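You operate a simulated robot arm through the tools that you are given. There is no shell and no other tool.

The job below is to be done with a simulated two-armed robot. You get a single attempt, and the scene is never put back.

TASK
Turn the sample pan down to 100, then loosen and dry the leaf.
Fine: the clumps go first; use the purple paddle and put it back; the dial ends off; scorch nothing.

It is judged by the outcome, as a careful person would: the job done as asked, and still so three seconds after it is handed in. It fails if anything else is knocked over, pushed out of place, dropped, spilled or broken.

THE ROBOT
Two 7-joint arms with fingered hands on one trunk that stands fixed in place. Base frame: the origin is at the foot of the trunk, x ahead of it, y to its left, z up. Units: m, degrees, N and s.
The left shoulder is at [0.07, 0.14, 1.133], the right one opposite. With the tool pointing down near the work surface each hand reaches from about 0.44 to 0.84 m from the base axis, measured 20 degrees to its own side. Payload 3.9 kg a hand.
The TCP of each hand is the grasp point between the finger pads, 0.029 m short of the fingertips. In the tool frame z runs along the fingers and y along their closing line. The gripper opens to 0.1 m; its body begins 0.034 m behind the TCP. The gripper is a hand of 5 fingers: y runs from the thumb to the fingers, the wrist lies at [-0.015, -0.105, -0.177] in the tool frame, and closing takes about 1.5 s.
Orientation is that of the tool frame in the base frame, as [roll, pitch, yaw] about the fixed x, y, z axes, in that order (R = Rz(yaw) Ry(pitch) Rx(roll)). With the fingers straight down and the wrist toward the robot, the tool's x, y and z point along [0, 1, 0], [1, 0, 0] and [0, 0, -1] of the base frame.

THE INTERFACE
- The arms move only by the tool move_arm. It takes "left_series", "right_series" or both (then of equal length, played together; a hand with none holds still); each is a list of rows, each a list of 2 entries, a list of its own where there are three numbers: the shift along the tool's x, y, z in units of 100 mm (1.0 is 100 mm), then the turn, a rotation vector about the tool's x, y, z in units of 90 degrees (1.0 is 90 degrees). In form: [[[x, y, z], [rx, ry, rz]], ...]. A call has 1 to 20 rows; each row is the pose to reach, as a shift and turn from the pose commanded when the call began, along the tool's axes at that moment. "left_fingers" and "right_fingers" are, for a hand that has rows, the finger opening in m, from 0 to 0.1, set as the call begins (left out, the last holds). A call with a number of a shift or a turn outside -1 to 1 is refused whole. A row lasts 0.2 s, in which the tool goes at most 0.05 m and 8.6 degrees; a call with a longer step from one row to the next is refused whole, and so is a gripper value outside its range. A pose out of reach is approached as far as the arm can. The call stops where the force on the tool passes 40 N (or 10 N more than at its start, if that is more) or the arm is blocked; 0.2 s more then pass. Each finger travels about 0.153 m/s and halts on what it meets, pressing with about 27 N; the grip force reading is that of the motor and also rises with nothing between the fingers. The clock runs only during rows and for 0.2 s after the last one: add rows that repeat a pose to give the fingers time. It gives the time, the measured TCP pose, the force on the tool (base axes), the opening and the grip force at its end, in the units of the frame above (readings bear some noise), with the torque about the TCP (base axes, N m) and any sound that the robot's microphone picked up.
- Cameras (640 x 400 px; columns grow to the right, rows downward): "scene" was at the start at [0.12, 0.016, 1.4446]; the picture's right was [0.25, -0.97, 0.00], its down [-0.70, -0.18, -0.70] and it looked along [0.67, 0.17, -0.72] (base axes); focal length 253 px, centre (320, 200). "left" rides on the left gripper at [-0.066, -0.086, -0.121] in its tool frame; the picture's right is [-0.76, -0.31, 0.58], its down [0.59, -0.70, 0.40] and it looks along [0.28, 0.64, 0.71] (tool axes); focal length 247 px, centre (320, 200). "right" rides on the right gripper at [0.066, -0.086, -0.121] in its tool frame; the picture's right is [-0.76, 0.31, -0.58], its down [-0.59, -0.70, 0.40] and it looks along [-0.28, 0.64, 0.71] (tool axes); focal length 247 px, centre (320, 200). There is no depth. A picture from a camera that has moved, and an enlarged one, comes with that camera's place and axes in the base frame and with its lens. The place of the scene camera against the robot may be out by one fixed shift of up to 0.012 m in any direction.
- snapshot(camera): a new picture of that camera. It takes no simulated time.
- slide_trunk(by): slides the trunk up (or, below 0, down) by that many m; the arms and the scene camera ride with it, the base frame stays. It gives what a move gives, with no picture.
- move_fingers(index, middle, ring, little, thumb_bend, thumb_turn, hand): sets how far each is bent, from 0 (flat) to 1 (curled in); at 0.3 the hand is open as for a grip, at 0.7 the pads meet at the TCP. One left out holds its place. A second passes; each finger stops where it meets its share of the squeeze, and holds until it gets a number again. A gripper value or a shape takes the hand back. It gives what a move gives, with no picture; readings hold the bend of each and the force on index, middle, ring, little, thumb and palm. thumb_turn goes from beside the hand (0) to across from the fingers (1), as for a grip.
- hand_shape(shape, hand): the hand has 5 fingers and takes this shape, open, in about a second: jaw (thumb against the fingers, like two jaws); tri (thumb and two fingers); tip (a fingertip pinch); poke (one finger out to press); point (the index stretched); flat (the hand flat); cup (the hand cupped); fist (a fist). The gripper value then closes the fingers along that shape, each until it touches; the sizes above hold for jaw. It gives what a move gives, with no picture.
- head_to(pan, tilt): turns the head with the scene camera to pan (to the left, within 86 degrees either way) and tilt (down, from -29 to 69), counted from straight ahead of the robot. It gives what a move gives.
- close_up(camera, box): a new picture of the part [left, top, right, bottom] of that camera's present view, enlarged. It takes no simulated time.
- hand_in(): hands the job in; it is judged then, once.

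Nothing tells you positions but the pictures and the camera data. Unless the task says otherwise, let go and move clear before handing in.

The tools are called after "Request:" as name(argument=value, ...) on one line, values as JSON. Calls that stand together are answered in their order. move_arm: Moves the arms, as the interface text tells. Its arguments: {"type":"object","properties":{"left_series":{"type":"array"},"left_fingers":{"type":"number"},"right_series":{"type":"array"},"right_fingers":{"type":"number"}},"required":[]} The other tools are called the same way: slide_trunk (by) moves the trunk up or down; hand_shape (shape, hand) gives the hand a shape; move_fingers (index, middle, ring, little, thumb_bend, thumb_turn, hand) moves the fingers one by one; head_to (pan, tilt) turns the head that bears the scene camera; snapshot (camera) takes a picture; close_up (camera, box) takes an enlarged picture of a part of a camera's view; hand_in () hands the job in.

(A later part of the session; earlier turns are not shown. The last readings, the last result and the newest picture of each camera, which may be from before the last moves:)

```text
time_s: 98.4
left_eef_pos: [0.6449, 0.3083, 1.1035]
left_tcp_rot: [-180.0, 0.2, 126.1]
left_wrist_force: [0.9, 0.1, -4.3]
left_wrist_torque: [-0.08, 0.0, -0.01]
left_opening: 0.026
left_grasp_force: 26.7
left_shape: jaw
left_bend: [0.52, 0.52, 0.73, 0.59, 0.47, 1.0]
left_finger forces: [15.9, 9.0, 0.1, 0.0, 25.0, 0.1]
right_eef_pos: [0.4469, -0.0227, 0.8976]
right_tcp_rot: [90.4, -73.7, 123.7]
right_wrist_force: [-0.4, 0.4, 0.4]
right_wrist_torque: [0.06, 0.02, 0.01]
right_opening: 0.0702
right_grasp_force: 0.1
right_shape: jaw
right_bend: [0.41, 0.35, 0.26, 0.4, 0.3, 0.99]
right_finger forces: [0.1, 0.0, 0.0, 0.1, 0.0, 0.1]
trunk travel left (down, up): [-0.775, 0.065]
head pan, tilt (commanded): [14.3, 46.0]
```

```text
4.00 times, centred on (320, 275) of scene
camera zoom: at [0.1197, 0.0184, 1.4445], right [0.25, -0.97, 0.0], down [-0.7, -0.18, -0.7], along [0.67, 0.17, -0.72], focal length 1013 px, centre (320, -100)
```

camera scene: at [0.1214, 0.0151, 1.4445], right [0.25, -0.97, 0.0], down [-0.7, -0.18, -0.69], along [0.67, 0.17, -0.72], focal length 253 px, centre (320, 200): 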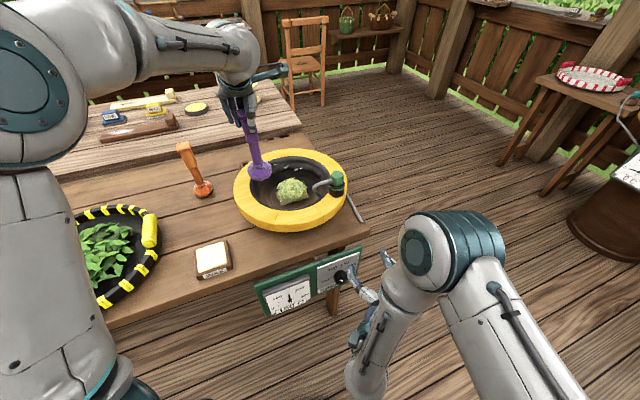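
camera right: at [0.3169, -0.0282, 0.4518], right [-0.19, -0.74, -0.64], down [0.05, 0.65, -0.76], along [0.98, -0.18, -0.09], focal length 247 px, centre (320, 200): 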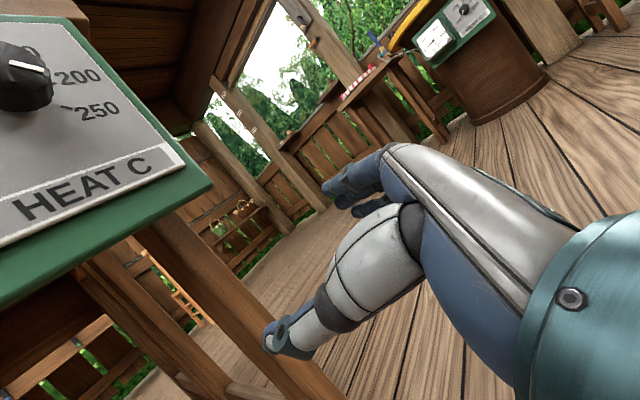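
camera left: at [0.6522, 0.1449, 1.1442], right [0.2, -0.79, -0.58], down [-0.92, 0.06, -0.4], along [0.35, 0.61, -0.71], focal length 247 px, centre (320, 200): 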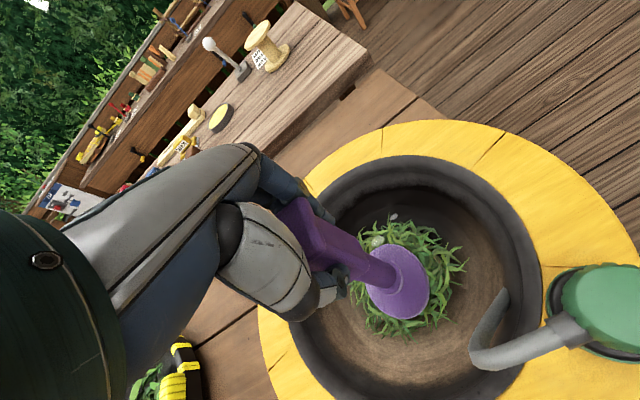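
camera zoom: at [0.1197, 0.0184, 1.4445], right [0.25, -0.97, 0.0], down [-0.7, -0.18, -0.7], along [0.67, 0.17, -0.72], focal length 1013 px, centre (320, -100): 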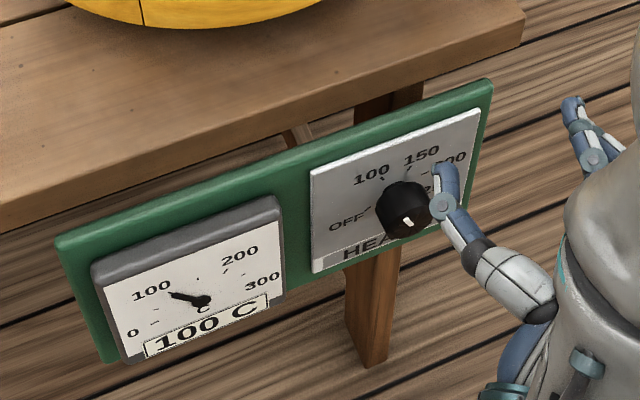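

The leaf looks identical to 12 s ago, so its colour has levelled off: it is loose, dry and unscorched. I'm carrying the paddle back, raising it over the rim first.

Request:
move_arm(left_series=[[[0, 0, -0.3], [0, 0, 0]], [[0.3, 0.03, -0.3], [0, 0, 0]], [[0.6, 0.06, -0.3], [0, 0, 0]], [[0.9, 0.1, -0.3], [0, 0, 0]]])

Request:
move_arm(left_series=[[[0.35, 0.03, 0], [0, 0, 0]], [[0.7, 0.06, 0], [0, 0, 0]], [[1.0, 0.1, 0], [0, 0, 0]], [[1.0, 0.1, 0], [0, 0, 0]]])

Request:
snapshot(camera="scene")

Request:
snapshot(camera="left")

```text
time_s: 99.4
left_eef_pos: [0.598, 0.3844, 1.129]
left_tcp_rot: [180.0, 0.1, 126.2]
left_wrist_force: [-0.6, 1.0, -3.7]
left_wrist_torque: [-0.03, 0.0, -0.03]
left_opening: 0.0262
left_grasp_force: 27.1
left_shape: jaw
left_bend: [0.52, 0.52, 0.73, 0.59, 0.47, 1.0]
left_finger forces: [16.1, 8.6, 0.0, 0.0, 24.8, 0.0]
right_eef_pos: [0.4462, -0.0229, 0.8975]
right_tcp_rot: [90.2, -73.7, 123.9]
right_wrist_force: [0.7, -0.2, 0.5]
right_wrist_torque: [0.01, -0.02, -0.06]
right_opening: 0.0704
right_grasp_force: 0.1
right_shape: jaw
right_bend: [0.41, 0.35, 0.26, 0.4, 0.3, 0.99]
right_finger forces: [0.1, 0.0, 0.0, 0.0, 0.1, 0.1]
trunk travel left (down, up): [-0.775, 0.065]
head pan, tilt (commanded): [14.3, 46.0]
```

```text
time_s: 100.4
left_eef_pos: [0.5509, 0.4704, 1.1311]
left_tcp_rot: [-180.0, 0.0, 126.2]
left_wrist_force: [0.2, 0.0, -4.2]
left_wrist_torque: [0.01, 0.04, 0.04]
left_opening: 0.0262
left_grasp_force: 27.0
left_shape: jaw
left_bend: [0.52, 0.52, 0.73, 0.59, 0.47, 1.0]
left_finger forces: [16.0, 8.6, 0.1, 0.1, 24.7, 0.1]
right_eef_pos: [0.4485, -0.0236, 0.8971]
right_tcp_rot: [90.5, -73.8, 123.5]
right_wrist_force: [0.1, 0.9, -0.2]
right_wrist_torque: [-0.01, 0.01, -0.02]
right_opening: 0.0703
right_grasp_force: 0.0
right_shape: jaw
right_bend: [0.41, 0.35, 0.26, 0.4, 0.3, 0.99]
right_finger forces: [0.0, 0.0, 0.0, 0.0, 0.0, 0.0]
trunk travel left (down, up): [-0.775, 0.065]
head pan, tilt (commanded): [14.3, 46.0]
```

```text
taken
camera scene: at [0.1208, 0.0161, 1.4445], right [0.25, -0.97, 0.0], down [-0.7, -0.18, -0.69], along [0.67, 0.17, -0.72], focal length 253 px, centre (320, 200)
```

scene: 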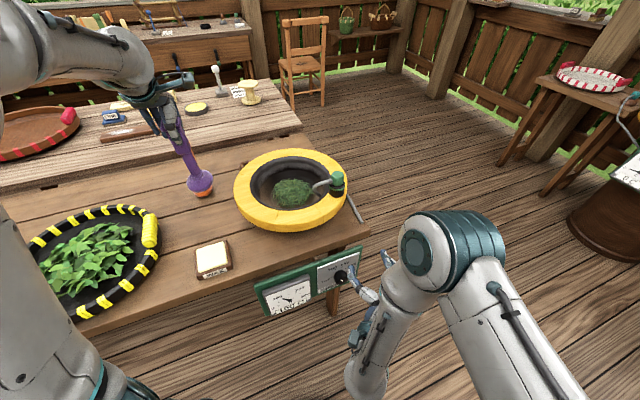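

```text
taken
camera left: at [0.5208, 0.3663, 1.253], right [0.2, -0.79, -0.58], down [-0.92, 0.06, -0.4], along [0.35, 0.61, -0.71], focal length 247 px, centre (320, 200)
```

left: 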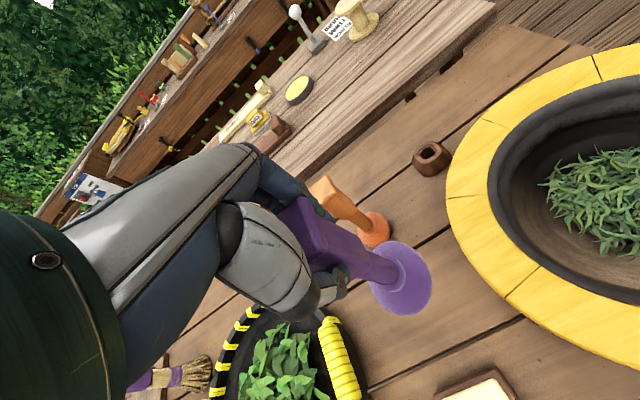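

The paddle is almost over its original spot. I'm lining it up and lowering it most of the way.

Request:
move_arm(left_series=[[[0.22, 0.02, 0.2], [0, 0, 0]], [[0.22, 0.02, 0.55], [0, 0, 0]], [[0.22, 0.02, 0.9], [0, 0, 0]], [[0.22, 0.02, 0.9], [0, 0, 0]], [[0.22, 0.02, 0.9], [0, 0, 0]]])

Request:
close_up(camera="scene", box=[140, 130, 260, 240])

Request:
snapshot(camera="left")

```text
time_s: 101.6
left_eef_pos: [0.5416, 0.4891, 1.0427]
left_tcp_rot: [-179.8, 0.1, 126.2]
left_wrist_force: [-0.1, -0.2, -4.6]
left_wrist_torque: [-0.02, 0.02, 0.01]
left_opening: 0.026
left_grasp_force: 26.9
left_shape: jaw
left_bend: [0.52, 0.52, 0.73, 0.59, 0.47, 1.0]
left_finger forces: [16.0, 8.6, 0.1, 0.0, 24.5, 0.1]
right_eef_pos: [0.4485, -0.0244, 0.896]
right_tcp_rot: [90.1, -73.8, 124.0]
right_wrist_force: [0.8, -0.3, 0.5]
right_wrist_torque: [0.0, 0.01, -0.04]
right_opening: 0.0704
right_grasp_force: 0.1
right_shape: jaw
right_bend: [0.41, 0.35, 0.26, 0.4, 0.3, 0.99]
right_finger forces: [0.1, 0.1, 0.0, 0.0, 0.0, 0.0]
trunk travel left (down, up): [-0.775, 0.065]
head pan, tilt (commanded): [14.3, 46.0]
```

```text
3.64 times, centred on (200, 185) of scene
camera zoom: at [0.1211, 0.0162, 1.4445], right [0.25, -0.97, 0.0], down [-0.7, -0.18, -0.69], along [0.67, 0.17, -0.72], focal length 921 px, centre (756, 254)
```

zoom: 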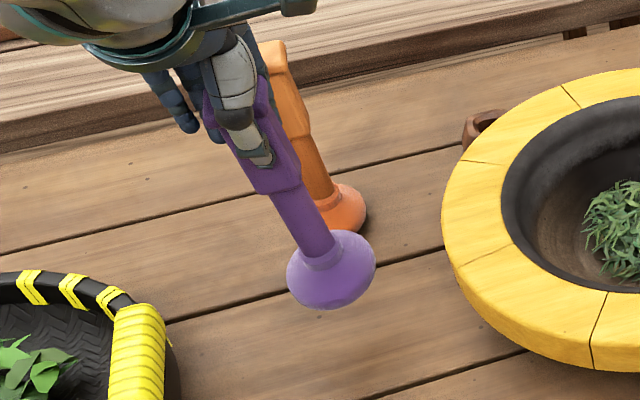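

```text
taken
camera left: at [0.5111, 0.385, 1.1635], right [0.2, -0.79, -0.58], down [-0.92, 0.06, -0.4], along [0.35, 0.61, -0.71], focal length 247 px, centre (320, 200)
```

left: 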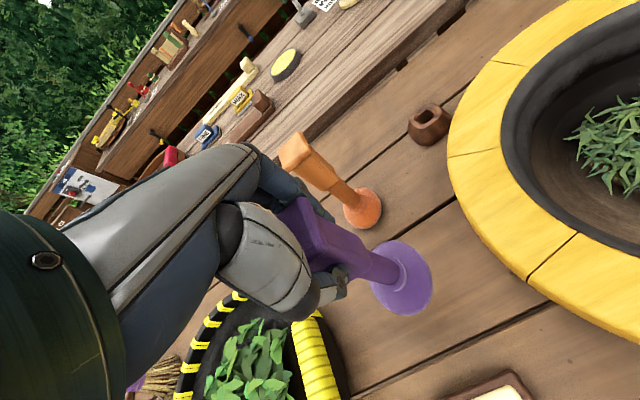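

The paddle hangs straight over its place. I'm lowering the last few centimetres slowly, watching for contact.

Request:
move_arm(left_series=[[[0.015, -0.015, 0.2], [0, 0, 0]], [[0.015, -0.015, 0.4], [0, 0, 0]], [[0.015, -0.015, 0.52], [0, 0, 0]], [[0.015, -0.015, 0.57], [0, 0, 0]], [[0.015, -0.015, 0.57], [0, 0, 0]]])

Request:
close_up(camera="scene", box=[140, 130, 260, 240])

```text
time_s: 102.8
left_eef_pos: [0.5372, 0.4889, 0.9842]
left_tcp_rot: [-180.0, -0.1, 126.2]
left_wrist_force: [-0.7, 1.1, -3.5]
left_wrist_torque: [-0.01, -0.04, 0.0]
left_opening: 0.0259
left_grasp_force: 26.9
left_shape: jaw
left_bend: [0.52, 0.52, 0.73, 0.59, 0.47, 1.0]
left_finger forces: [15.9, 8.7, 0.1, 0.1, 24.6, 0.1]
right_eef_pos: [0.4476, -0.0237, 0.8966]
right_tcp_rot: [90.4, -73.8, 123.6]
right_wrist_force: [-0.3, 0.2, -0.7]
right_wrist_torque: [-0.02, -0.01, 0.02]
right_opening: 0.0704
right_grasp_force: 0.1
right_shape: jaw
right_bend: [0.41, 0.35, 0.26, 0.4, 0.3, 0.99]
right_finger forces: [0.0, 0.1, 0.0, 0.0, 0.1, 0.1]
trunk travel left (down, up): [-0.775, 0.065]
head pan, tilt (commanded): [14.3, 46.0]
```

```text
3.64 times, centred on (200, 185) of scene
camera zoom: at [0.1205, 0.0164, 1.4445], right [0.25, -0.97, 0.0], down [-0.7, -0.18, -0.69], along [0.67, 0.17, -0.72], focal length 921 px, centre (756, 254)
```

zoom: 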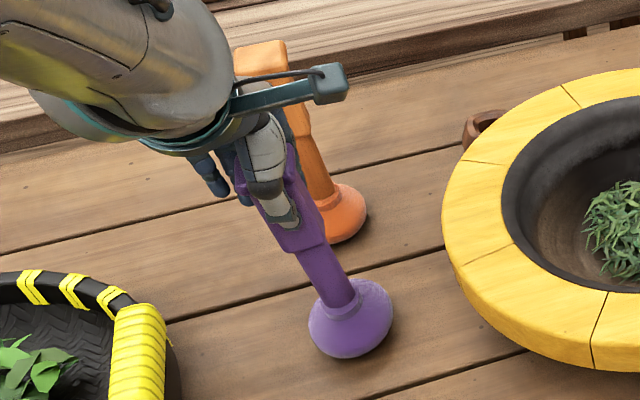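

The paddle is just above the table, within a few millimetres of its old position. I'm finishing in 2 mm steps until the table takes its weight.

Request:
move_arm(left_series=[[[0.03, 0.01, 0.02], [0, 0, 0]], [[0.03, 0.01, 0.04], [0, 0, 0]], [[0.03, 0.01, 0.06], [0, 0, 0]], [[0.03, 0.01, 0.06], [0, 0, 0]]])

Request:
close_up(camera="scene", box=[140, 130, 260, 240])

```text
time_s: 103.8
left_eef_pos: [0.5367, 0.4901, 0.98]
left_tcp_rot: [179.8, 0.0, 126.1]
left_wrist_force: [1.0, -0.2, 4.6]
left_wrist_torque: [0.04, -0.04, 0.02]
left_opening: 0.026
left_grasp_force: 27.2
left_shape: jaw
left_bend: [0.52, 0.52, 0.73, 0.59, 0.47, 1.0]
left_finger forces: [16.7, 9.2, 0.0, 0.0, 24.9, 0.0]
right_eef_pos: [0.4477, -0.0249, 0.8981]
right_tcp_rot: [90.0, -73.8, 124.1]
right_wrist_force: [0.3, 0.2, 0.4]
right_wrist_torque: [0.01, 0.01, 0.01]
right_opening: 0.0702
right_grasp_force: 0.1
right_shape: jaw
right_bend: [0.41, 0.35, 0.26, 0.4, 0.3, 0.99]
right_finger forces: [0.0, 0.0, 0.0, 0.0, 0.0, 0.0]
trunk travel left (down, up): [-0.775, 0.065]
head pan, tilt (commanded): [14.3, 46.0]
```

```text
3.64 times, centred on (200, 185) of scene
camera zoom: at [0.1197, 0.0155, 1.4448], right [0.25, -0.97, 0.0], down [-0.7, -0.18, -0.7], along [0.67, 0.17, -0.72], focal length 921 px, centre (756, 254)
```

zoom: 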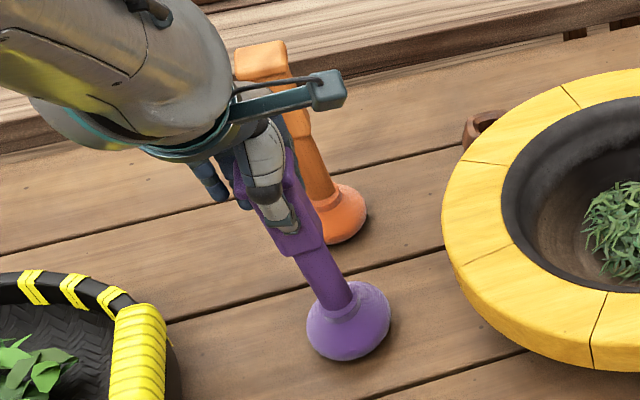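

The foot is on the table with a light load. I'm opening the hand and then rising straight up off the handle.

Request:
move_arm(left_series=[[[0, 0, 0], [0, 0, 0]], [[0, 0, 0], [0, 0, 0]], [[0, 0, 0], [0, 0, 0]], [[0, 0, 0], [0, 0, 0]]], left_fingers=0.1)

Request:
close_up(camera="scene", box=[140, 130, 260, 240])

Request:
snapshot(camera="left")

```text
time_s: 104.8
left_eef_pos: [0.5359, 0.4916, 0.979]
left_tcp_rot: [-180.0, -0.1, 126.2]
left_wrist_force: [-0.9, -0.5, 0.6]
left_wrist_torque: [0.01, 0.01, -0.02]
left_opening: 0.0997
left_grasp_force: 0.0
left_shape: jaw
left_bend: [0.3, 0.3, 0.3, 0.3, 0.3, 0.98]
left_finger forces: [0.0, 0.1, 0.1, 0.0, 0.0, 0.1]
right_eef_pos: [0.4481, -0.0227, 0.8968]
right_tcp_rot: [89.8, -73.7, 124.3]
right_wrist_force: [0.2, 0.0, -1.0]
right_wrist_torque: [-0.02, 0.02, 0.02]
right_opening: 0.0703
right_grasp_force: 0.1
right_shape: jaw
right_bend: [0.41, 0.35, 0.26, 0.4, 0.3, 0.99]
right_finger forces: [0.0, 0.0, 0.0, 0.0, 0.1, 0.1]
trunk travel left (down, up): [-0.775, 0.065]
head pan, tilt (commanded): [14.3, 46.0]
```

```text
3.64 times, centred on (200, 185) of scene
camera zoom: at [0.1202, 0.0161, 1.4446], right [0.25, -0.97, 0.0], down [-0.7, -0.18, -0.7], along [0.67, 0.17, -0.72], focal length 921 px, centre (756, 254)
```

zoom: 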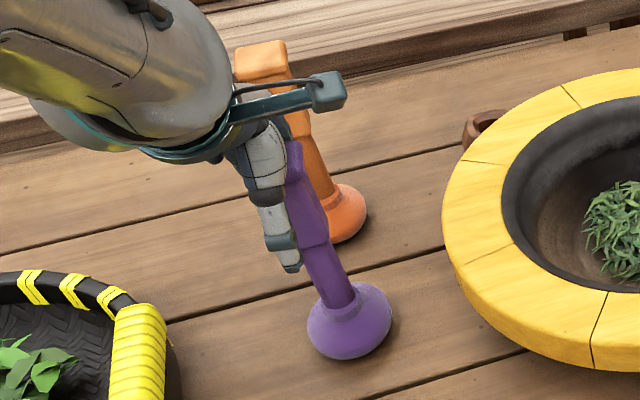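

```text
taken
camera left: at [0.506, 0.3875, 1.1004], right [0.2, -0.79, -0.58], down [-0.92, 0.06, -0.4], along [0.35, 0.61, -0.71], focal length 247 px, centre (320, 200)
```

left: 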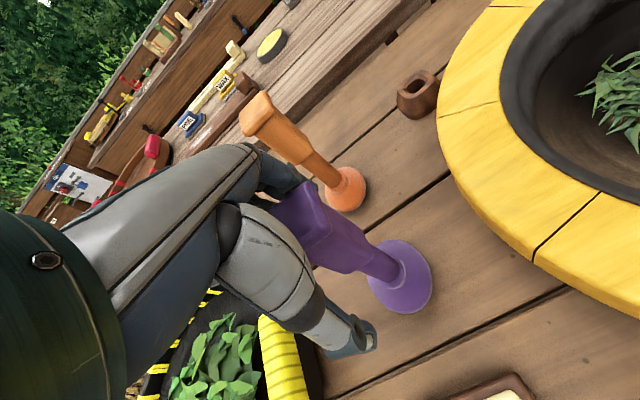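

The paddle stands on its own, within about 3 mm of where it was. I'm raising the left hand clear and moving it back to its starting place.

Request:
move_arm(left_series=[[[0, 0, -0.3], [0, 0, 0]], [[0, 0, -0.65], [0, 0, 0]], [[0, 0, -1.0], [0, 0, 0]]])

Request:
move_arm(left_series=[[[0, 0, -0.2], [0, 0, 0]], [[0, -0.3, -0.4], [0, 0, 0]], [[-0.03, -0.6, -0.5], [0, 0, 0]], [[-0.07, -0.9, -0.6], [0, 0, 0]]])

Request:
move_arm(left_series=[[[-0.03, -0.3, -0.15], [0, 0, 0.05]], [[-0.06, -0.6, -0.3], [0, 0, 0.1]], [[-0.09, -0.9, -0.45], [0, 0, 0.147]]])

Request:
snapshot(camera="scene")

Request:
close_up(camera="scene", box=[165, 160, 235, 235])

Request:
snapshot(camera="left")

```text
time_s: 105.6
left_eef_pos: [0.5353, 0.4912, 1.0801]
left_tcp_rot: [-179.9, 0.0, 126.3]
left_wrist_force: [-0.3, -1.0, -0.1]
left_wrist_torque: [0.0, 0.0, 0.01]
left_opening: 0.0997
left_grasp_force: 0.1
left_shape: jaw
left_bend: [0.3, 0.3, 0.3, 0.3, 0.3, 0.98]
left_finger forces: [0.0, 0.0, 0.0, 0.0, 0.0, 0.1]
right_eef_pos: [0.4475, -0.0239, 0.8974]
right_tcp_rot: [89.9, -73.8, 124.2]
right_wrist_force: [0.1, -0.7, 0.7]
right_wrist_torque: [-0.03, 0.0, 0.01]
right_opening: 0.0704
right_grasp_force: 0.1
right_shape: jaw
right_bend: [0.41, 0.35, 0.26, 0.4, 0.3, 0.99]
right_finger forces: [0.1, 0.0, 0.0, 0.0, 0.1, 0.0]
trunk travel left (down, up): [-0.775, 0.065]
head pan, tilt (commanded): [14.3, 46.0]
```

```text
time_s: 106.6
left_eef_pos: [0.4664, 0.4308, 1.14]
left_tcp_rot: [179.8, -0.1, 126.1]
left_wrist_force: [0.0, -0.1, -0.4]
left_wrist_torque: [0.03, 0.0, -0.02]
left_opening: 0.0996
left_grasp_force: 0.0
left_shape: jaw
left_bend: [0.3, 0.3, 0.3, 0.3, 0.3, 0.98]
left_finger forces: [0.1, 0.0, 0.0, 0.0, 0.0, 0.0]
right_eef_pos: [0.4459, -0.0256, 0.8975]
right_tcp_rot: [89.5, -73.9, 124.5]
right_wrist_force: [-0.4, 0.3, -0.1]
right_wrist_torque: [-0.02, -0.02, 0.0]
right_opening: 0.0705
right_grasp_force: 0.0
right_shape: jaw
right_bend: [0.41, 0.35, 0.26, 0.4, 0.3, 0.99]
right_finger forces: [0.1, 0.0, 0.1, 0.1, 0.1, 0.1]
trunk travel left (down, up): [-0.775, 0.065]
head pan, tilt (commanded): [14.3, 46.0]
```

```text
time_s: 107.4
left_eef_pos: [0.4317, 0.4179, 1.1772]
left_tcp_rot: [-179.8, 0.7, 112.9]
left_wrist_force: [-0.6, 0.4, 0.4]
left_wrist_torque: [-0.01, 0.01, -0.02]
left_opening: 0.0997
left_grasp_force: 0.0
left_shape: jaw
left_bend: [0.3, 0.3, 0.3, 0.3, 0.3, 0.98]
left_finger forces: [0.0, 0.0, 0.0, 0.2, 0.1, 0.1]
left hand out of reach, approached as far as the arm can: row 2, 3
right_eef_pos: [0.4473, -0.0246, 0.8984]
right_tcp_rot: [89.9, -73.8, 124.2]
right_wrist_force: [0.0, 0.2, 0.0]
right_wrist_torque: [-0.01, -0.03, 0.0]
right_opening: 0.0703
right_grasp_force: 0.1
right_shape: jaw
right_bend: [0.41, 0.35, 0.26, 0.4, 0.3, 0.99]
right_finger forces: [0.1, 0.0, 0.0, 0.1, 0.0, 0.0]
trunk travel left (down, up): [-0.775, 0.065]
head pan, tilt (commanded): [14.3, 46.0]
```

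```text
taken
camera scene: at [0.1199, 0.0157, 1.4446], right [0.25, -0.97, 0.0], down [-0.7, -0.18, -0.7], along [0.67, 0.17, -0.72], focal length 253 px, centre (320, 200)
```

scene: 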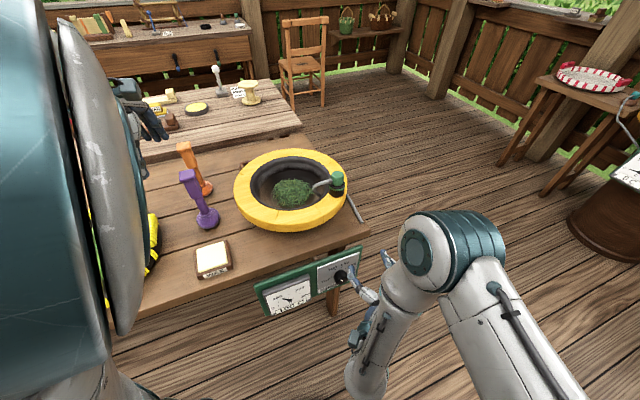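

```text
5.33 times, centred on (200, 198) of scene
camera zoom: at [0.1199, 0.0157, 1.4446], right [0.25, -0.97, 0.0], down [-0.7, -0.18, -0.7], along [0.67, 0.17, -0.72], focal length 1351 px, centre (960, 213)
```

zoom: 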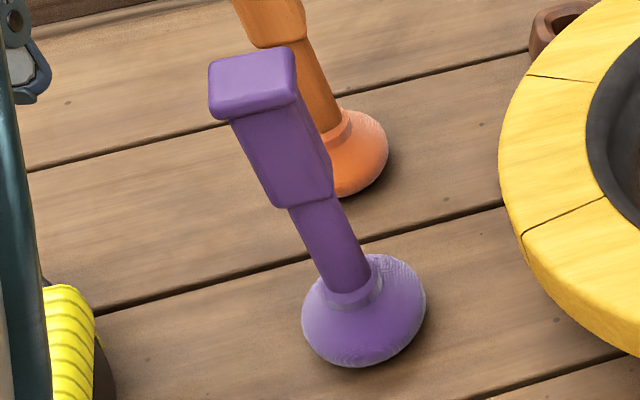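

```text
taken
camera left: at [0.3774, 0.3254, 1.2991], right [0.01, -0.82, -0.57], down [-0.88, 0.26, -0.4], along [0.48, 0.5, -0.72], focal length 247 px, centre (320, 200)
```

left: 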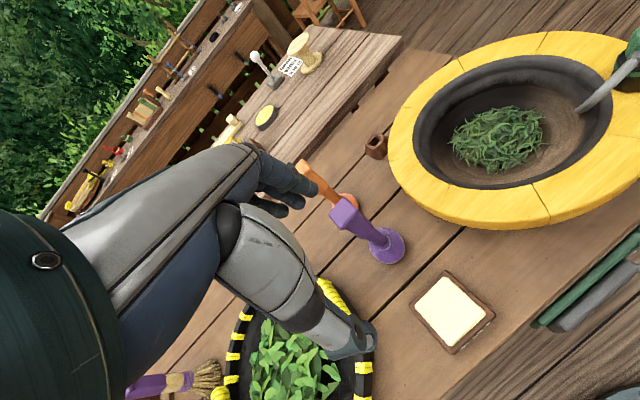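

The purple paddle is back, upright, and the leaf stays loose and unscorched. Now the dial must go to OFF, so I'm lowering the right hand back in front of the knob.

Request:
move_arm(right_series=[[[-0.4, -0.14, 0.015], [0, 0, 0]], [[-0.79, -0.282, 0.03], [0, 0, 0]]], right_fingers=0.07)

Request:
move_arm(right_series=[[[-0.4, -0.14, 0.015], [0, 0, 0]], [[-0.79, -0.282, 0.03], [0, 0, 0]]])

Request:
move_arm(right_series=[[[-0.4, -0.14, 0.015], [0, 0, 0]], [[-0.79, -0.282, 0.03], [0, 0, 0]], [[-0.79, -0.282, 0.03], [0, 0, 0]]])

Request:
close_up(camera="right", box=[160, 160, 420, 360])

Request:
close_up(camera="scene", box=[240, 225, 400, 325])

```text
time_s: 108.0
left_eef_pos: [0.4316, 0.4179, 1.176]
left_tcp_rot: [-179.8, 0.6, 113.1]
left_wrist_force: [0.4, -0.8, -1.1]
left_wrist_torque: [-0.01, 0.03, -0.02]
left_opening: 0.0999
left_grasp_force: 0.1
left_shape: jaw
left_bend: [0.3, 0.3, 0.3, 0.3, 0.3, 0.98]
left_finger forces: [0.0, 0.0, 0.0, 0.0, 0.0, 0.1]
right_eef_pos: [0.4501, -0.0177, 0.8135]
right_tcp_rot: [90.4, -73.9, 123.8]
right_wrist_force: [0.0, -1.2, -0.2]
right_wrist_torque: [0.02, -0.05, -0.01]
right_opening: 0.0703
right_grasp_force: 0.0
right_shape: jaw
right_bend: [0.41, 0.35, 0.26, 0.4, 0.3, 0.99]
right_finger forces: [0.1, 0.0, 0.1, 0.0, 0.0, 0.1]
right hand out of reach, approached as far as the arm can: row 1, 2
trunk travel left (down, up): [-0.775, 0.065]
head pan, tilt (commanded): [14.3, 46.0]
```

```text
time_s: 108.6
left_eef_pos: [0.4318, 0.4188, 1.1739]
left_tcp_rot: [-179.6, 0.5, 113.2]
left_wrist_force: [-0.7, -0.2, -0.1]
left_wrist_torque: [0.03, 0.0, 0.01]
left_opening: 0.0998
left_grasp_force: 0.1
left_shape: jaw
left_bend: [0.3, 0.3, 0.3, 0.3, 0.3, 0.98]
left_finger forces: [0.0, 0.0, 0.0, 0.0, 0.0, 0.0]
right_eef_pos: [0.4503, -0.0123, 0.7297]
right_tcp_rot: [89.8, -73.8, 124.3]
right_wrist_force: [0.7, -0.6, -0.1]
right_wrist_torque: [0.02, -0.03, 0.0]
right_opening: 0.0702
right_grasp_force: 0.1
right_shape: jaw
right_bend: [0.41, 0.35, 0.26, 0.4, 0.3, 0.99]
right_finger forces: [0.0, 0.1, 0.0, 0.0, 0.1, 0.0]
trunk travel left (down, up): [-0.775, 0.065]
head pan, tilt (commanded): [14.3, 46.0]
```

```text
time_s: 109.4
left_eef_pos: [0.4313, 0.4187, 1.1753]
left_tcp_rot: [-179.6, 0.7, 113.1]
left_wrist_force: [0.1, 0.2, 0.1]
left_wrist_torque: [0.01, 0.0, 0.0]
left_opening: 0.0997
left_grasp_force: 0.1
left_shape: jaw
left_bend: [0.3, 0.3, 0.3, 0.3, 0.3, 0.98]
left_finger forces: [0.0, 0.1, 0.0, 0.0, 0.0, 0.0]
right_eef_pos: [0.4486, -0.0061, 0.6457]
right_tcp_rot: [90.4, -73.9, 123.7]
right_wrist_force: [-0.6, -0.4, -1.0]
right_wrist_torque: [0.01, -0.02, -0.01]
right_opening: 0.07
right_grasp_force: 0.1
right_shape: jaw
right_bend: [0.41, 0.35, 0.26, 0.4, 0.3, 0.99]
right_finger forces: [0.0, 0.0, 0.0, 0.1, 0.0, 0.0]
trunk travel left (down, up): [-0.775, 0.065]
head pan, tilt (commanded): [14.3, 46.0]
```

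```text
2.00 times, centred on (290, 260) of right
camera zoom: at [0.2926, 0.0102, 0.6848], right [-0.2, -0.74, -0.64], down [0.04, 0.65, -0.76], along [0.98, -0.18, -0.09], focal length 494 px, centre (380, 80)
```

zoom: 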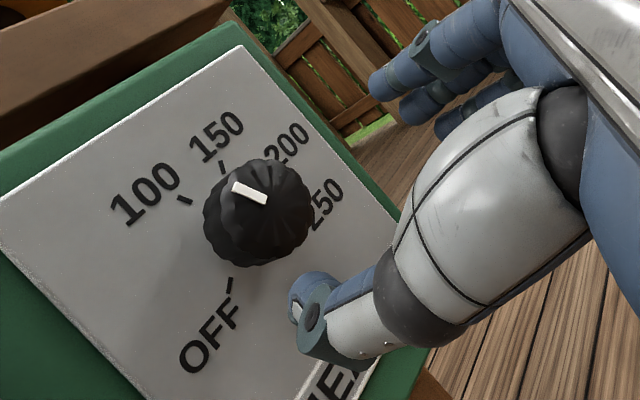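

```text
4.00 times, centred on (320, 275) of scene
camera zoom: at [0.1202, 0.0162, 1.4446], right [0.25, -0.97, 0.0], down [-0.7, -0.18, -0.7], along [0.67, 0.17, -0.72], focal length 1013 px, centre (320, -100)
```

zoom: 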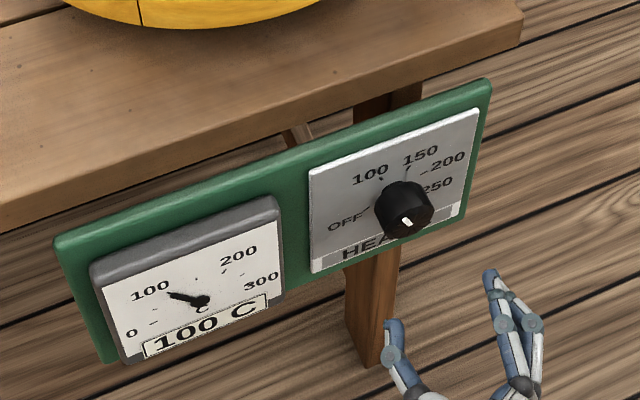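

The hand is lined up exactly as before. I'm going in for a first half-length upward stroke towards OFF, then moving off to check.

Request:
move_arm(right_series=[[[0, 0, 0.3], [0, 0, 0]], [[0, 0, 0.6], [0, 0, 0]], [[0, 0, 0.9], [0, 0, 0]], [[0, -0.1, 0.9], [0, 0, 0]], [[0, -0.17, 0.9], [0, 0, 0]], [[0.06, -0.2, 0.9], [0, 0, 0]], [[0.12, -0.22, 0.9], [0, 0, 0]], [[0.18, -0.23, 0.9], [0, 0, 0]], [[0.18, -0.08, 0.9], [0, 0, 0]], [[0.15, 0.06, 0.9], [0, 0, 0]]])

Request:
close_up(camera="right", box=[160, 160, 420, 360])

Request:
close_up(camera="scene", box=[312, 240, 382, 300])

```text
time_s: 110.0
left_eef_pos: [0.4305, 0.4185, 1.1756]
left_tcp_rot: [-179.7, 0.8, 113.1]
left_wrist_force: [0.1, -0.1, 0.2]
left_wrist_torque: [-0.02, 0.01, 0.03]
left_opening: 0.0997
left_grasp_force: 0.1
left_shape: jaw
left_bend: [0.3, 0.3, 0.3, 0.3, 0.3, 0.98]
left_finger forces: [0.0, 0.1, 0.0, 0.0, 0.1, 0.0]
right_eef_pos: [0.5181, 0.0021, 0.6489]
right_tcp_rot: [90.0, -72.1, 122.3]
right_wrist_force: [-9.1, -2.5, -3.3]
right_wrist_torque: [-0.21, 0.16, 0.45]
right_opening: 0.0718
right_grasp_force: 0.1
right_shape: jaw
right_bend: [0.41, 0.35, 0.26, 0.4, 0.3, 1.0]
right_finger forces: [0.0, 0.1, 0.0, 0.1, 9.8, 0.1]
right hand out of reach, approached as far as the arm can: row 3
trunk travel left (down, up): [-0.775, 0.065]
head pan, tilt (commanded): [14.3, 46.0]
stopped in row 3 (right hand): the force on the tool passed its limit at 50 N (the readings are from after the stop); the commanded pose is now the measured one
```

```text
2.00 times, centred on (290, 260) of right
camera zoom: at [0.3616, 0.023, 0.6844], right [-0.21, -0.75, -0.63], down [0.07, 0.63, -0.78], along [0.98, -0.21, -0.07], focal length 494 px, centre (380, 80)
```

zoom: 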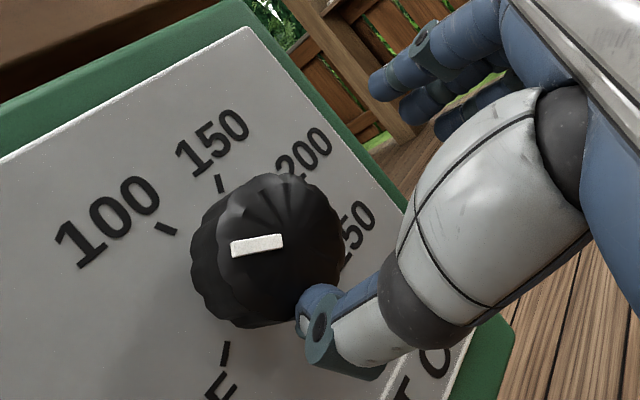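

```text
6.67 times, centred on (347, 270) of scene
camera zoom: at [0.1189, 0.015, 1.4447], right [0.25, -0.97, 0.0], down [-0.7, -0.18, -0.7], along [0.67, 0.17, -0.72], focal length 1689 px, centre (140, -267)
```

zoom: 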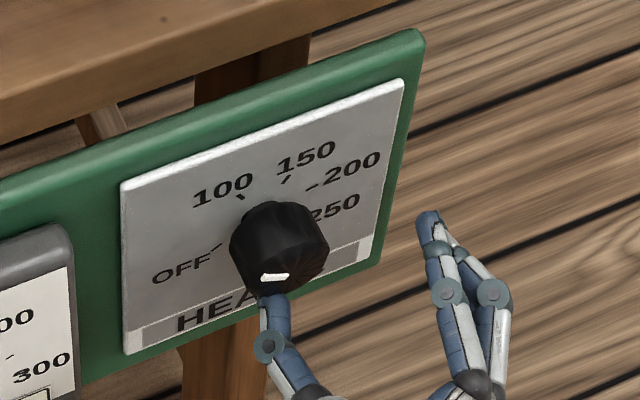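

The arm drifted right again: at this trunk height that wrist angle is just out of reach. It nudged the knob towards OFF, which does no harm. I'm backing out and squaring the wrist while clear of the panel.

Request:
move_arm(right_series=[[[0, 0, -0.3], [0, 0, 0]], [[0, 0, -0.6], [0, 0, 0]], [[0, 0, -0.9], [0, 0, 0]], [[0, 0, -0.9], [0.014, 0.002, 0.066]], [[0, 0, -0.9], [0.028, 0.004, 0.133]], [[0, 0, -0.9], [0.0426, 0.0067, 0.199]], [[0, 0, -0.9], [0.0426, 0.0067, 0.199]]])

Request:
close_up(camera="scene", box=[240, 225, 400, 325])

Request:
snapshot(camera="right")

Request:
snapshot(camera="scene")

```text
time_s: 111.7
left_eef_pos: [0.4322, 0.418, 1.1754]
left_tcp_rot: [-179.7, 0.8, 113.1]
left_wrist_force: [-0.1, -0.5, 0.0]
left_wrist_torque: [0.0, -0.02, 0.06]
left_opening: 0.0999
left_grasp_force: 0.1
left_shape: jaw
left_bend: [0.3, 0.3, 0.3, 0.3, 0.3, 0.98]
left_finger forces: [0.0, 0.1, 0.0, 0.0, 0.0, 0.0]
right_eef_pos: [0.4437, -0.0454, 0.6493]
right_tcp_rot: [-24.4, -89.8, -119.3]
right_wrist_force: [-0.7, -0.8, 0.2]
right_wrist_torque: [0.02, 0.04, 0.0]
right_opening: 0.0701
right_grasp_force: 0.1
right_shape: jaw
right_bend: [0.41, 0.35, 0.26, 0.4, 0.3, 0.99]
right_finger forces: [0.1, 0.1, 0.1, 0.1, 0.1, 0.0]
trunk travel left (down, up): [-0.775, 0.065]
head pan, tilt (commanded): [14.3, 46.0]
```

```text
4.00 times, centred on (320, 275) of scene
camera zoom: at [0.1201, 0.0161, 1.4446], right [0.25, -0.97, 0.0], down [-0.7, -0.18, -0.7], along [0.67, 0.17, -0.72], focal length 1013 px, centre (320, -100)
```

zoom: 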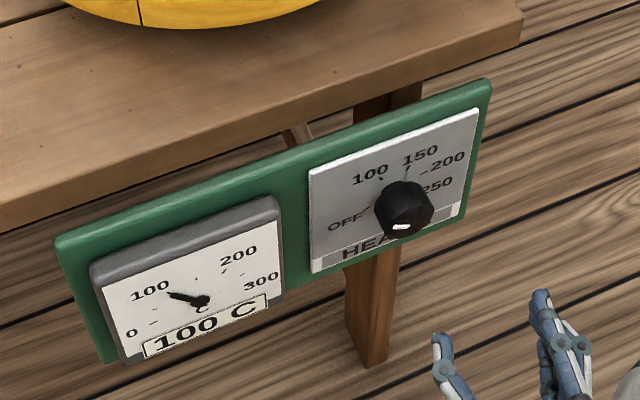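

```text
taken
camera right: at [0.2957, -0.0474, 0.714], right [-0.28, -0.59, -0.76], down [-0.09, 0.8, -0.59], along [0.95, -0.09, -0.28], focal length 247 px, centre (320, 200)
```

right: 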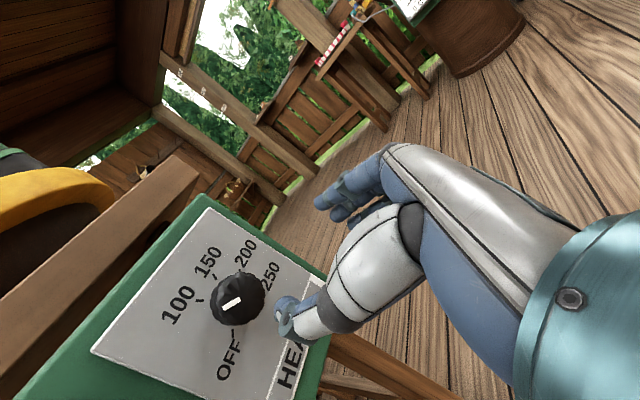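

```text
taken
camera scene: at [0.1201, 0.0161, 1.4446], right [0.25, -0.97, 0.0], down [-0.7, -0.18, -0.7], along [0.67, 0.17, -0.72], focal length 253 px, centre (320, 200)
```

scene: 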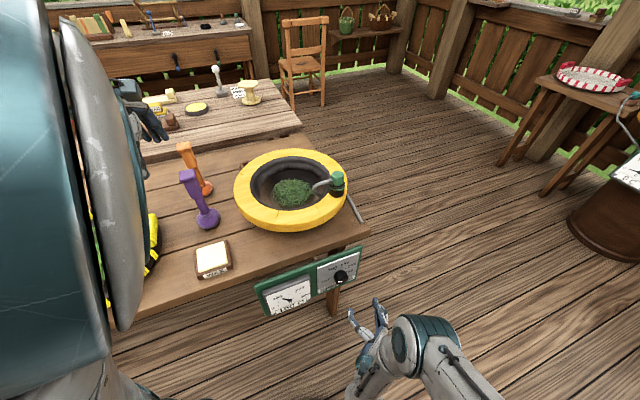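

The wrist is square to the panel now. I'm shifting onto the knob's line at a safe distance first, and checking that it tracks.

Request:
move_arm(right_series=[[[-0.02, -0.14, 0.05], [0, 0, 0]], [[-0.035, -0.285, 0.2], [0, 0, 0]], [[-0.035, -0.285, 0.2], [0, 0, 0]]])

Request:
close_up(camera="right", box=[160, 160, 420, 360])

```text
time_s: 112.5
left_eef_pos: [0.4302, 0.418, 1.1748]
left_tcp_rot: [-179.6, 0.8, 113.1]
left_wrist_force: [0.2, 0.9, -0.6]
left_wrist_torque: [0.04, 0.02, 0.02]
left_opening: 0.1
left_grasp_force: 0.1
left_shape: jaw
left_bend: [0.3, 0.3, 0.3, 0.3, 0.3, 0.98]
left_finger forces: [0.1, 0.0, 0.0, 0.1, 0.0, 0.1]
right_eef_pos: [0.4416, -0.0088, 0.6465]
right_tcp_rot: [-4.7, -89.7, -138.9]
right_wrist_force: [0.0, -0.5, -0.1]
right_wrist_torque: [0.02, 0.02, 0.01]
right_opening: 0.0702
right_grasp_force: 0.1
right_shape: jaw
right_bend: [0.41, 0.35, 0.26, 0.4, 0.3, 0.99]
right_finger forces: [0.0, 0.1, 0.0, 0.1, 0.0, 0.0]
trunk travel left (down, up): [-0.775, 0.065]
head pan, tilt (commanded): [14.3, 46.0]
```

```text
2.00 times, centred on (290, 260) of right
camera zoom: at [0.2945, -0.0123, 0.7116], right [-0.28, -0.59, -0.76], down [-0.09, 0.8, -0.59], along [0.96, -0.09, -0.28], focal length 494 px, centre (380, 80)
```

zoom: 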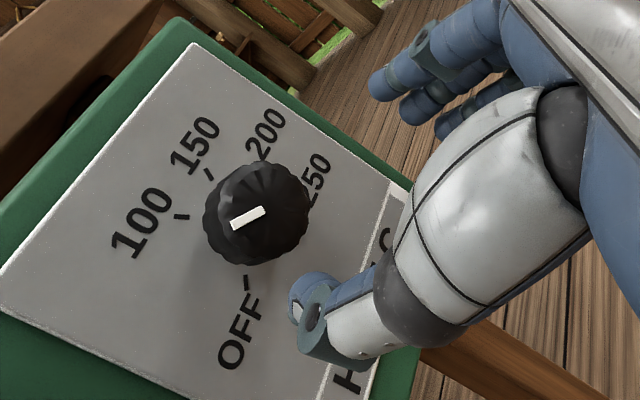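

The hand is on the knob's line and steady. I'm moving in with straight motion only.

Request:
move_arm(right_series=[[[0, 0.02, 0.3], [0, 0, 0]], [[0, 0.02, 0.6], [0, 0, 0]], [[0, 0.02, 0.8], [0, 0, 0]], [[0, 0.02, 0.95], [0, 0, 0]]])

Request:
close_up(camera="scene", box=[290, 225, 390, 300])

Request:
close_up(camera="right", box=[160, 160, 420, 360])

```text
time_s: 113.5
left_eef_pos: [0.4313, 0.4187, 1.1748]
left_tcp_rot: [-179.6, 0.8, 113.1]
left_wrist_force: [0.0, 0.4, -0.9]
left_wrist_torque: [0.01, -0.01, -0.03]
left_opening: 0.0997
left_grasp_force: 0.0
left_shape: jaw
left_bend: [0.3, 0.3, 0.3, 0.3, 0.3, 0.98]
left_finger forces: [0.0, 0.0, 0.0, 0.0, 0.0, 0.0]
right_eef_pos: [0.5228, 0.0401, 0.6472]
right_tcp_rot: [31.9, -89.6, -175.9]
right_wrist_force: [0.1, -0.5, -0.6]
right_wrist_torque: [-0.01, -0.01, 0.0]
right_opening: 0.0703
right_grasp_force: 0.1
right_shape: jaw
right_bend: [0.41, 0.35, 0.26, 0.4, 0.3, 0.99]
right_finger forces: [0.0, 0.0, 0.0, 0.0, 0.0, 0.1]
trunk travel left (down, up): [-0.775, 0.065]
head pan, tilt (commanded): [14.3, 46.0]
```

```text
5.33 times, centred on (340, 262) of scene
camera zoom: at [0.1203, 0.0159, 1.4446], right [0.25, -0.97, 0.0], down [-0.7, -0.18, -0.7], along [0.67, 0.17, -0.72], focal length 1351 px, centre (213, -133)
```

zoom: 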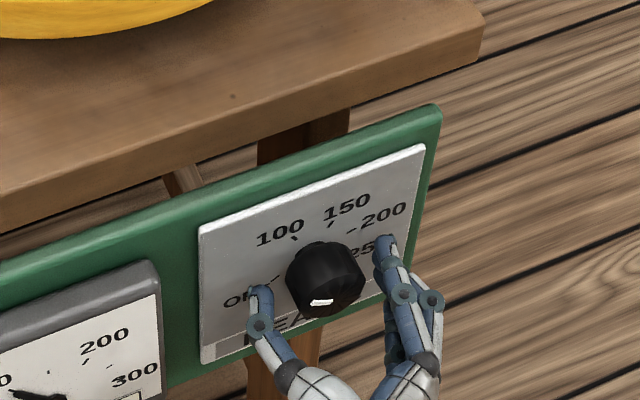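

```text
2.00 times, centred on (290, 260) of right
camera zoom: at [0.3749, 0.0391, 0.7118], right [-0.28, -0.59, -0.76], down [-0.09, 0.8, -0.59], along [0.96, -0.1, -0.28], focal length 494 px, centre (380, 80)
```

zoom: 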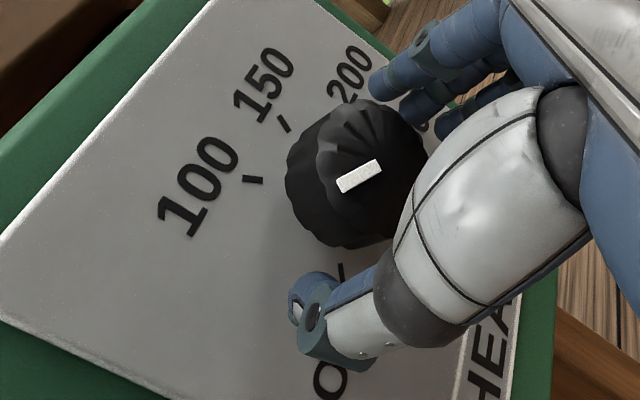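

Tracking is good with no drift. I'm pressing the index finger on the knob's right side and stroking upwards towards OFF, then moving off.

Request:
move_arm(right_series=[[[0, -0.12, 0], [0, 0, 0]], [[0, -0.22, 0], [0, 0, 0]], [[0, -0.26, 0], [0, 0, 0]], [[0.07, -0.28, 0], [0, 0, 0]], [[0.14, -0.3, 0], [0, 0, 0]], [[0.2, -0.3, 0], [0, 0, 0]], [[0.2, -0.15, 0], [0, 0, 0]], [[0.18, 0.02, 0], [0, 0, 0]]])

Request:
close_up(camera="scene", box=[290, 225, 390, 300])

Request:
close_up(camera="right", box=[160, 160, 420, 360])

```text
time_s: 115.2
left_eef_pos: [0.4314, 0.4192, 1.1758]
left_tcp_rot: [-179.7, 0.8, 113.1]
left_wrist_force: [0.0, 0.2, -0.2]
left_wrist_torque: [0.01, -0.01, 0.01]
left_opening: 0.0995
left_grasp_force: 0.0
left_shape: jaw
left_bend: [0.3, 0.3, 0.3, 0.3, 0.3, 0.98]
left_finger forces: [0.0, 0.0, 0.0, 0.0, 0.0, 0.0]
right_eef_pos: [0.5219, 0.0443, 0.6666]
right_tcp_rot: [-31.0, -89.6, -112.5]
right_wrist_force: [-0.1, -0.5, 1.7]
right_wrist_torque: [0.01, 0.0, 0.02]
right_opening: 0.0702
right_grasp_force: 0.0
right_shape: jaw
right_bend: [0.41, 0.35, 0.26, 0.4, 0.3, 0.99]
right_finger forces: [0.0, 0.0, 0.1, 0.1, 0.0, 0.1]
trunk travel left (down, up): [-0.775, 0.065]
head pan, tilt (commanded): [14.3, 46.0]
```

```text
5.33 times, centred on (340, 262) of scene
camera zoom: at [0.1203, 0.0157, 1.4446], right [0.25, -0.97, 0.0], down [-0.7, -0.18, -0.7], along [0.67, 0.17, -0.72], focal length 1351 px, centre (213, -133)
```

zoom: 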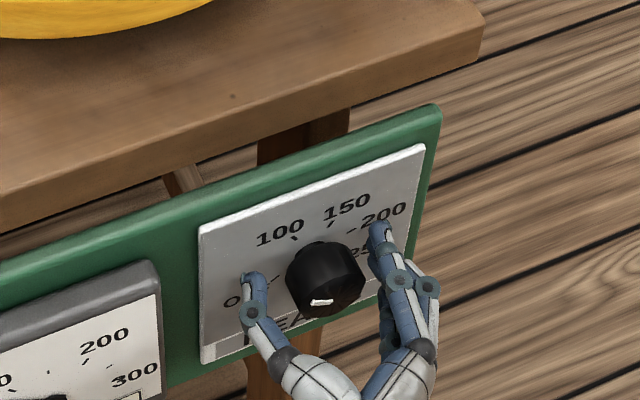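

```text
2.00 times, centred on (290, 260) of right
camera zoom: at [0.3731, 0.0421, 0.7314], right [-0.28, -0.58, -0.76], down [-0.09, 0.81, -0.58], along [0.96, -0.09, -0.28], focal length 494 px, centre (380, 80)
```

zoom: 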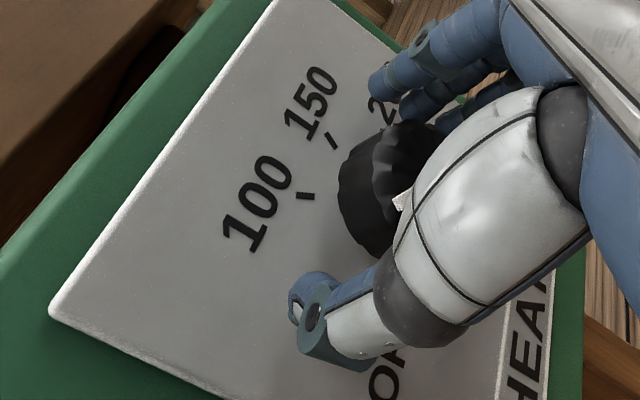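

The pointer doesn't seem to have moved. I'm repeating step by step, first pressing and reading the finger force.

Request:
move_arm(right_series=[[[-0.18, 0, 0], [0, 0, 0]], [[-0.18, -0.12, 0], [0, 0, 0]], [[-0.18, -0.24, 0], [0, 0, 0]], [[-0.18, -0.24, 0], [0, 0, 0]]])

Request:
close_up(camera="scene", box=[290, 225, 390, 300])

Request:
close_up(camera="right", box=[160, 160, 420, 360])

```text
time_s: 116.5
left_eef_pos: [0.4309, 0.4193, 1.1745]
left_tcp_rot: [-179.7, 0.9, 113.2]
left_wrist_force: [-0.1, -0.3, -0.8]
left_wrist_torque: [-0.02, -0.02, 0.01]
left_opening: 0.1
left_grasp_force: 0.0
left_shape: jaw
left_bend: [0.3, 0.3, 0.3, 0.3, 0.3, 0.98]
left_finger forces: [0.1, 0.0, 0.1, 0.1, 0.0, 0.0]
right_eef_pos: [0.5313, 0.0337, 0.6534]
right_tcp_rot: [72.6, -87.7, 141.6]
right_wrist_force: [-0.3, 1.1, -0.3]
right_wrist_torque: [0.0, -0.04, 0.01]
right_opening: 0.0705
right_grasp_force: 0.1
right_shape: jaw
right_bend: [0.41, 0.35, 0.26, 0.41, 0.3, 0.99]
right_finger forces: [0.1, 0.0, 0.0, 0.0, 0.9, 0.0]
trunk travel left (down, up): [-0.775, 0.065]
head pan, tilt (commanded): [14.3, 46.0]
stopped in row 4 (right hand): the arm was blocked; the commanded pose is now the measured one
```

```text
5.33 times, centred on (340, 262) of scene
camera zoom: at [0.12, 0.016, 1.4446], right [0.25, -0.97, 0.0], down [-0.7, -0.18, -0.7], along [0.67, 0.17, -0.72], focal length 1351 px, centre (213, -133)
```

zoom: 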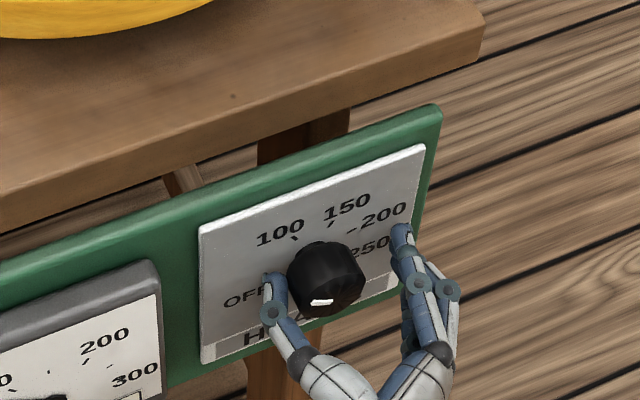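

```text
2.00 times, centred on (290, 260) of right
camera zoom: at [0.3807, 0.0376, 0.7135], right [-0.28, -0.6, -0.75], down [-0.05, 0.79, -0.61], along [0.96, -0.14, -0.25], focal length 494 px, centre (380, 80)
```

zoom: 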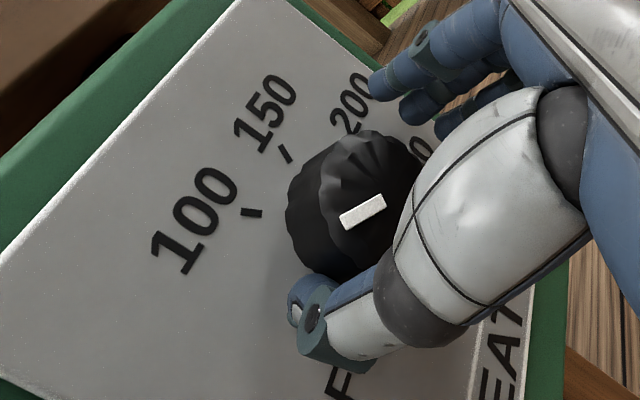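

The arm can't go left here, but it moves right and down comfortably. I'll use the thumb on the knob's left side instead, pressing gently right and dragging down, which also turns it anticlockwise.

Request:
move_arm(right_series=[[[0, 0.03, 0], [0, 0, 0]], [[-0.04, 0.05, 0], [0, 0, 0]], [[-0.08, 0.05, 0], [0, 0, 0]], [[-0.12, 0.05, 0], [0, 0, 0]]])

Request:
close_up(camera="scene", box=[290, 225, 390, 300])

Request:
close_up(camera="right", box=[160, 160, 420, 360])

```text
time_s: 117.5
left_eef_pos: [0.4268, 0.4208, 1.1762]
left_tcp_rot: [-179.7, 1.0, 113.1]
left_wrist_force: [0.3, 0.1, -0.2]
left_wrist_torque: [-0.04, 0.01, -0.02]
left_opening: 0.1001
left_grasp_force: 0.0
left_shape: jaw
left_bend: [0.3, 0.3, 0.3, 0.3, 0.3, 0.98]
left_finger forces: [0.0, 0.0, 0.0, 0.0, 0.0, 0.0]
right_eef_pos: [0.5412, 0.0209, 0.6493]
right_tcp_rot: [67.4, -86.7, 146.3]
right_wrist_force: [-26.8, 8.7, 1.7]
right_wrist_torque: [0.05, 0.01, 1.24]
right_opening: 0.0824
right_grasp_force: 0.1
right_shape: jaw
right_bend: [0.41, 0.35, 0.26, 0.41, 0.3, 0.96]
right_finger forces: [0.0, 0.1, 0.0, 0.0, 28.6, 0.0]
trunk travel left (down, up): [-0.775, 0.065]
head pan, tilt (commanded): [14.3, 46.0]
```

```text
5.33 times, centred on (340, 262) of scene
camera zoom: at [0.1155, 0.0175, 1.445], right [0.25, -0.97, 0.0], down [-0.69, -0.18, -0.7], along [0.68, 0.17, -0.72], focal length 1351 px, centre (213, -133)
```

zoom: 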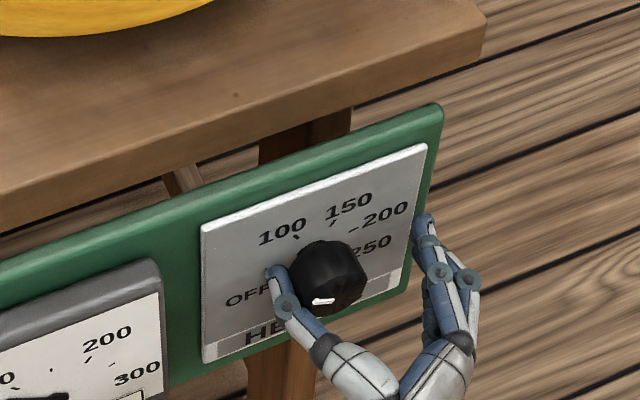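

```text
2.00 times, centred on (290, 260) of right
camera zoom: at [0.3913, 0.0283, 0.7066], right [-0.27, -0.6, -0.75], down [-0.03, 0.79, -0.62], along [0.96, -0.15, -0.23], focal length 494 px, centre (380, 80)
```

zoom: 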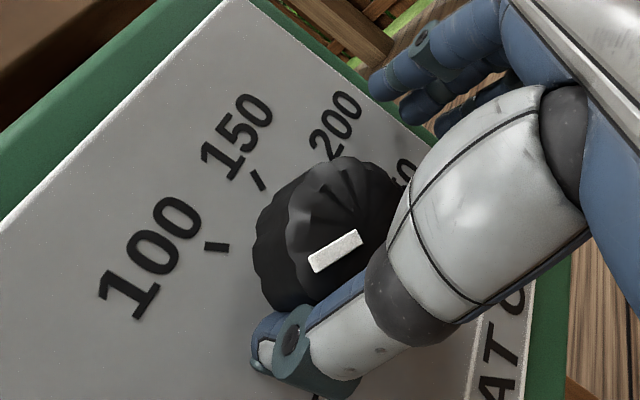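

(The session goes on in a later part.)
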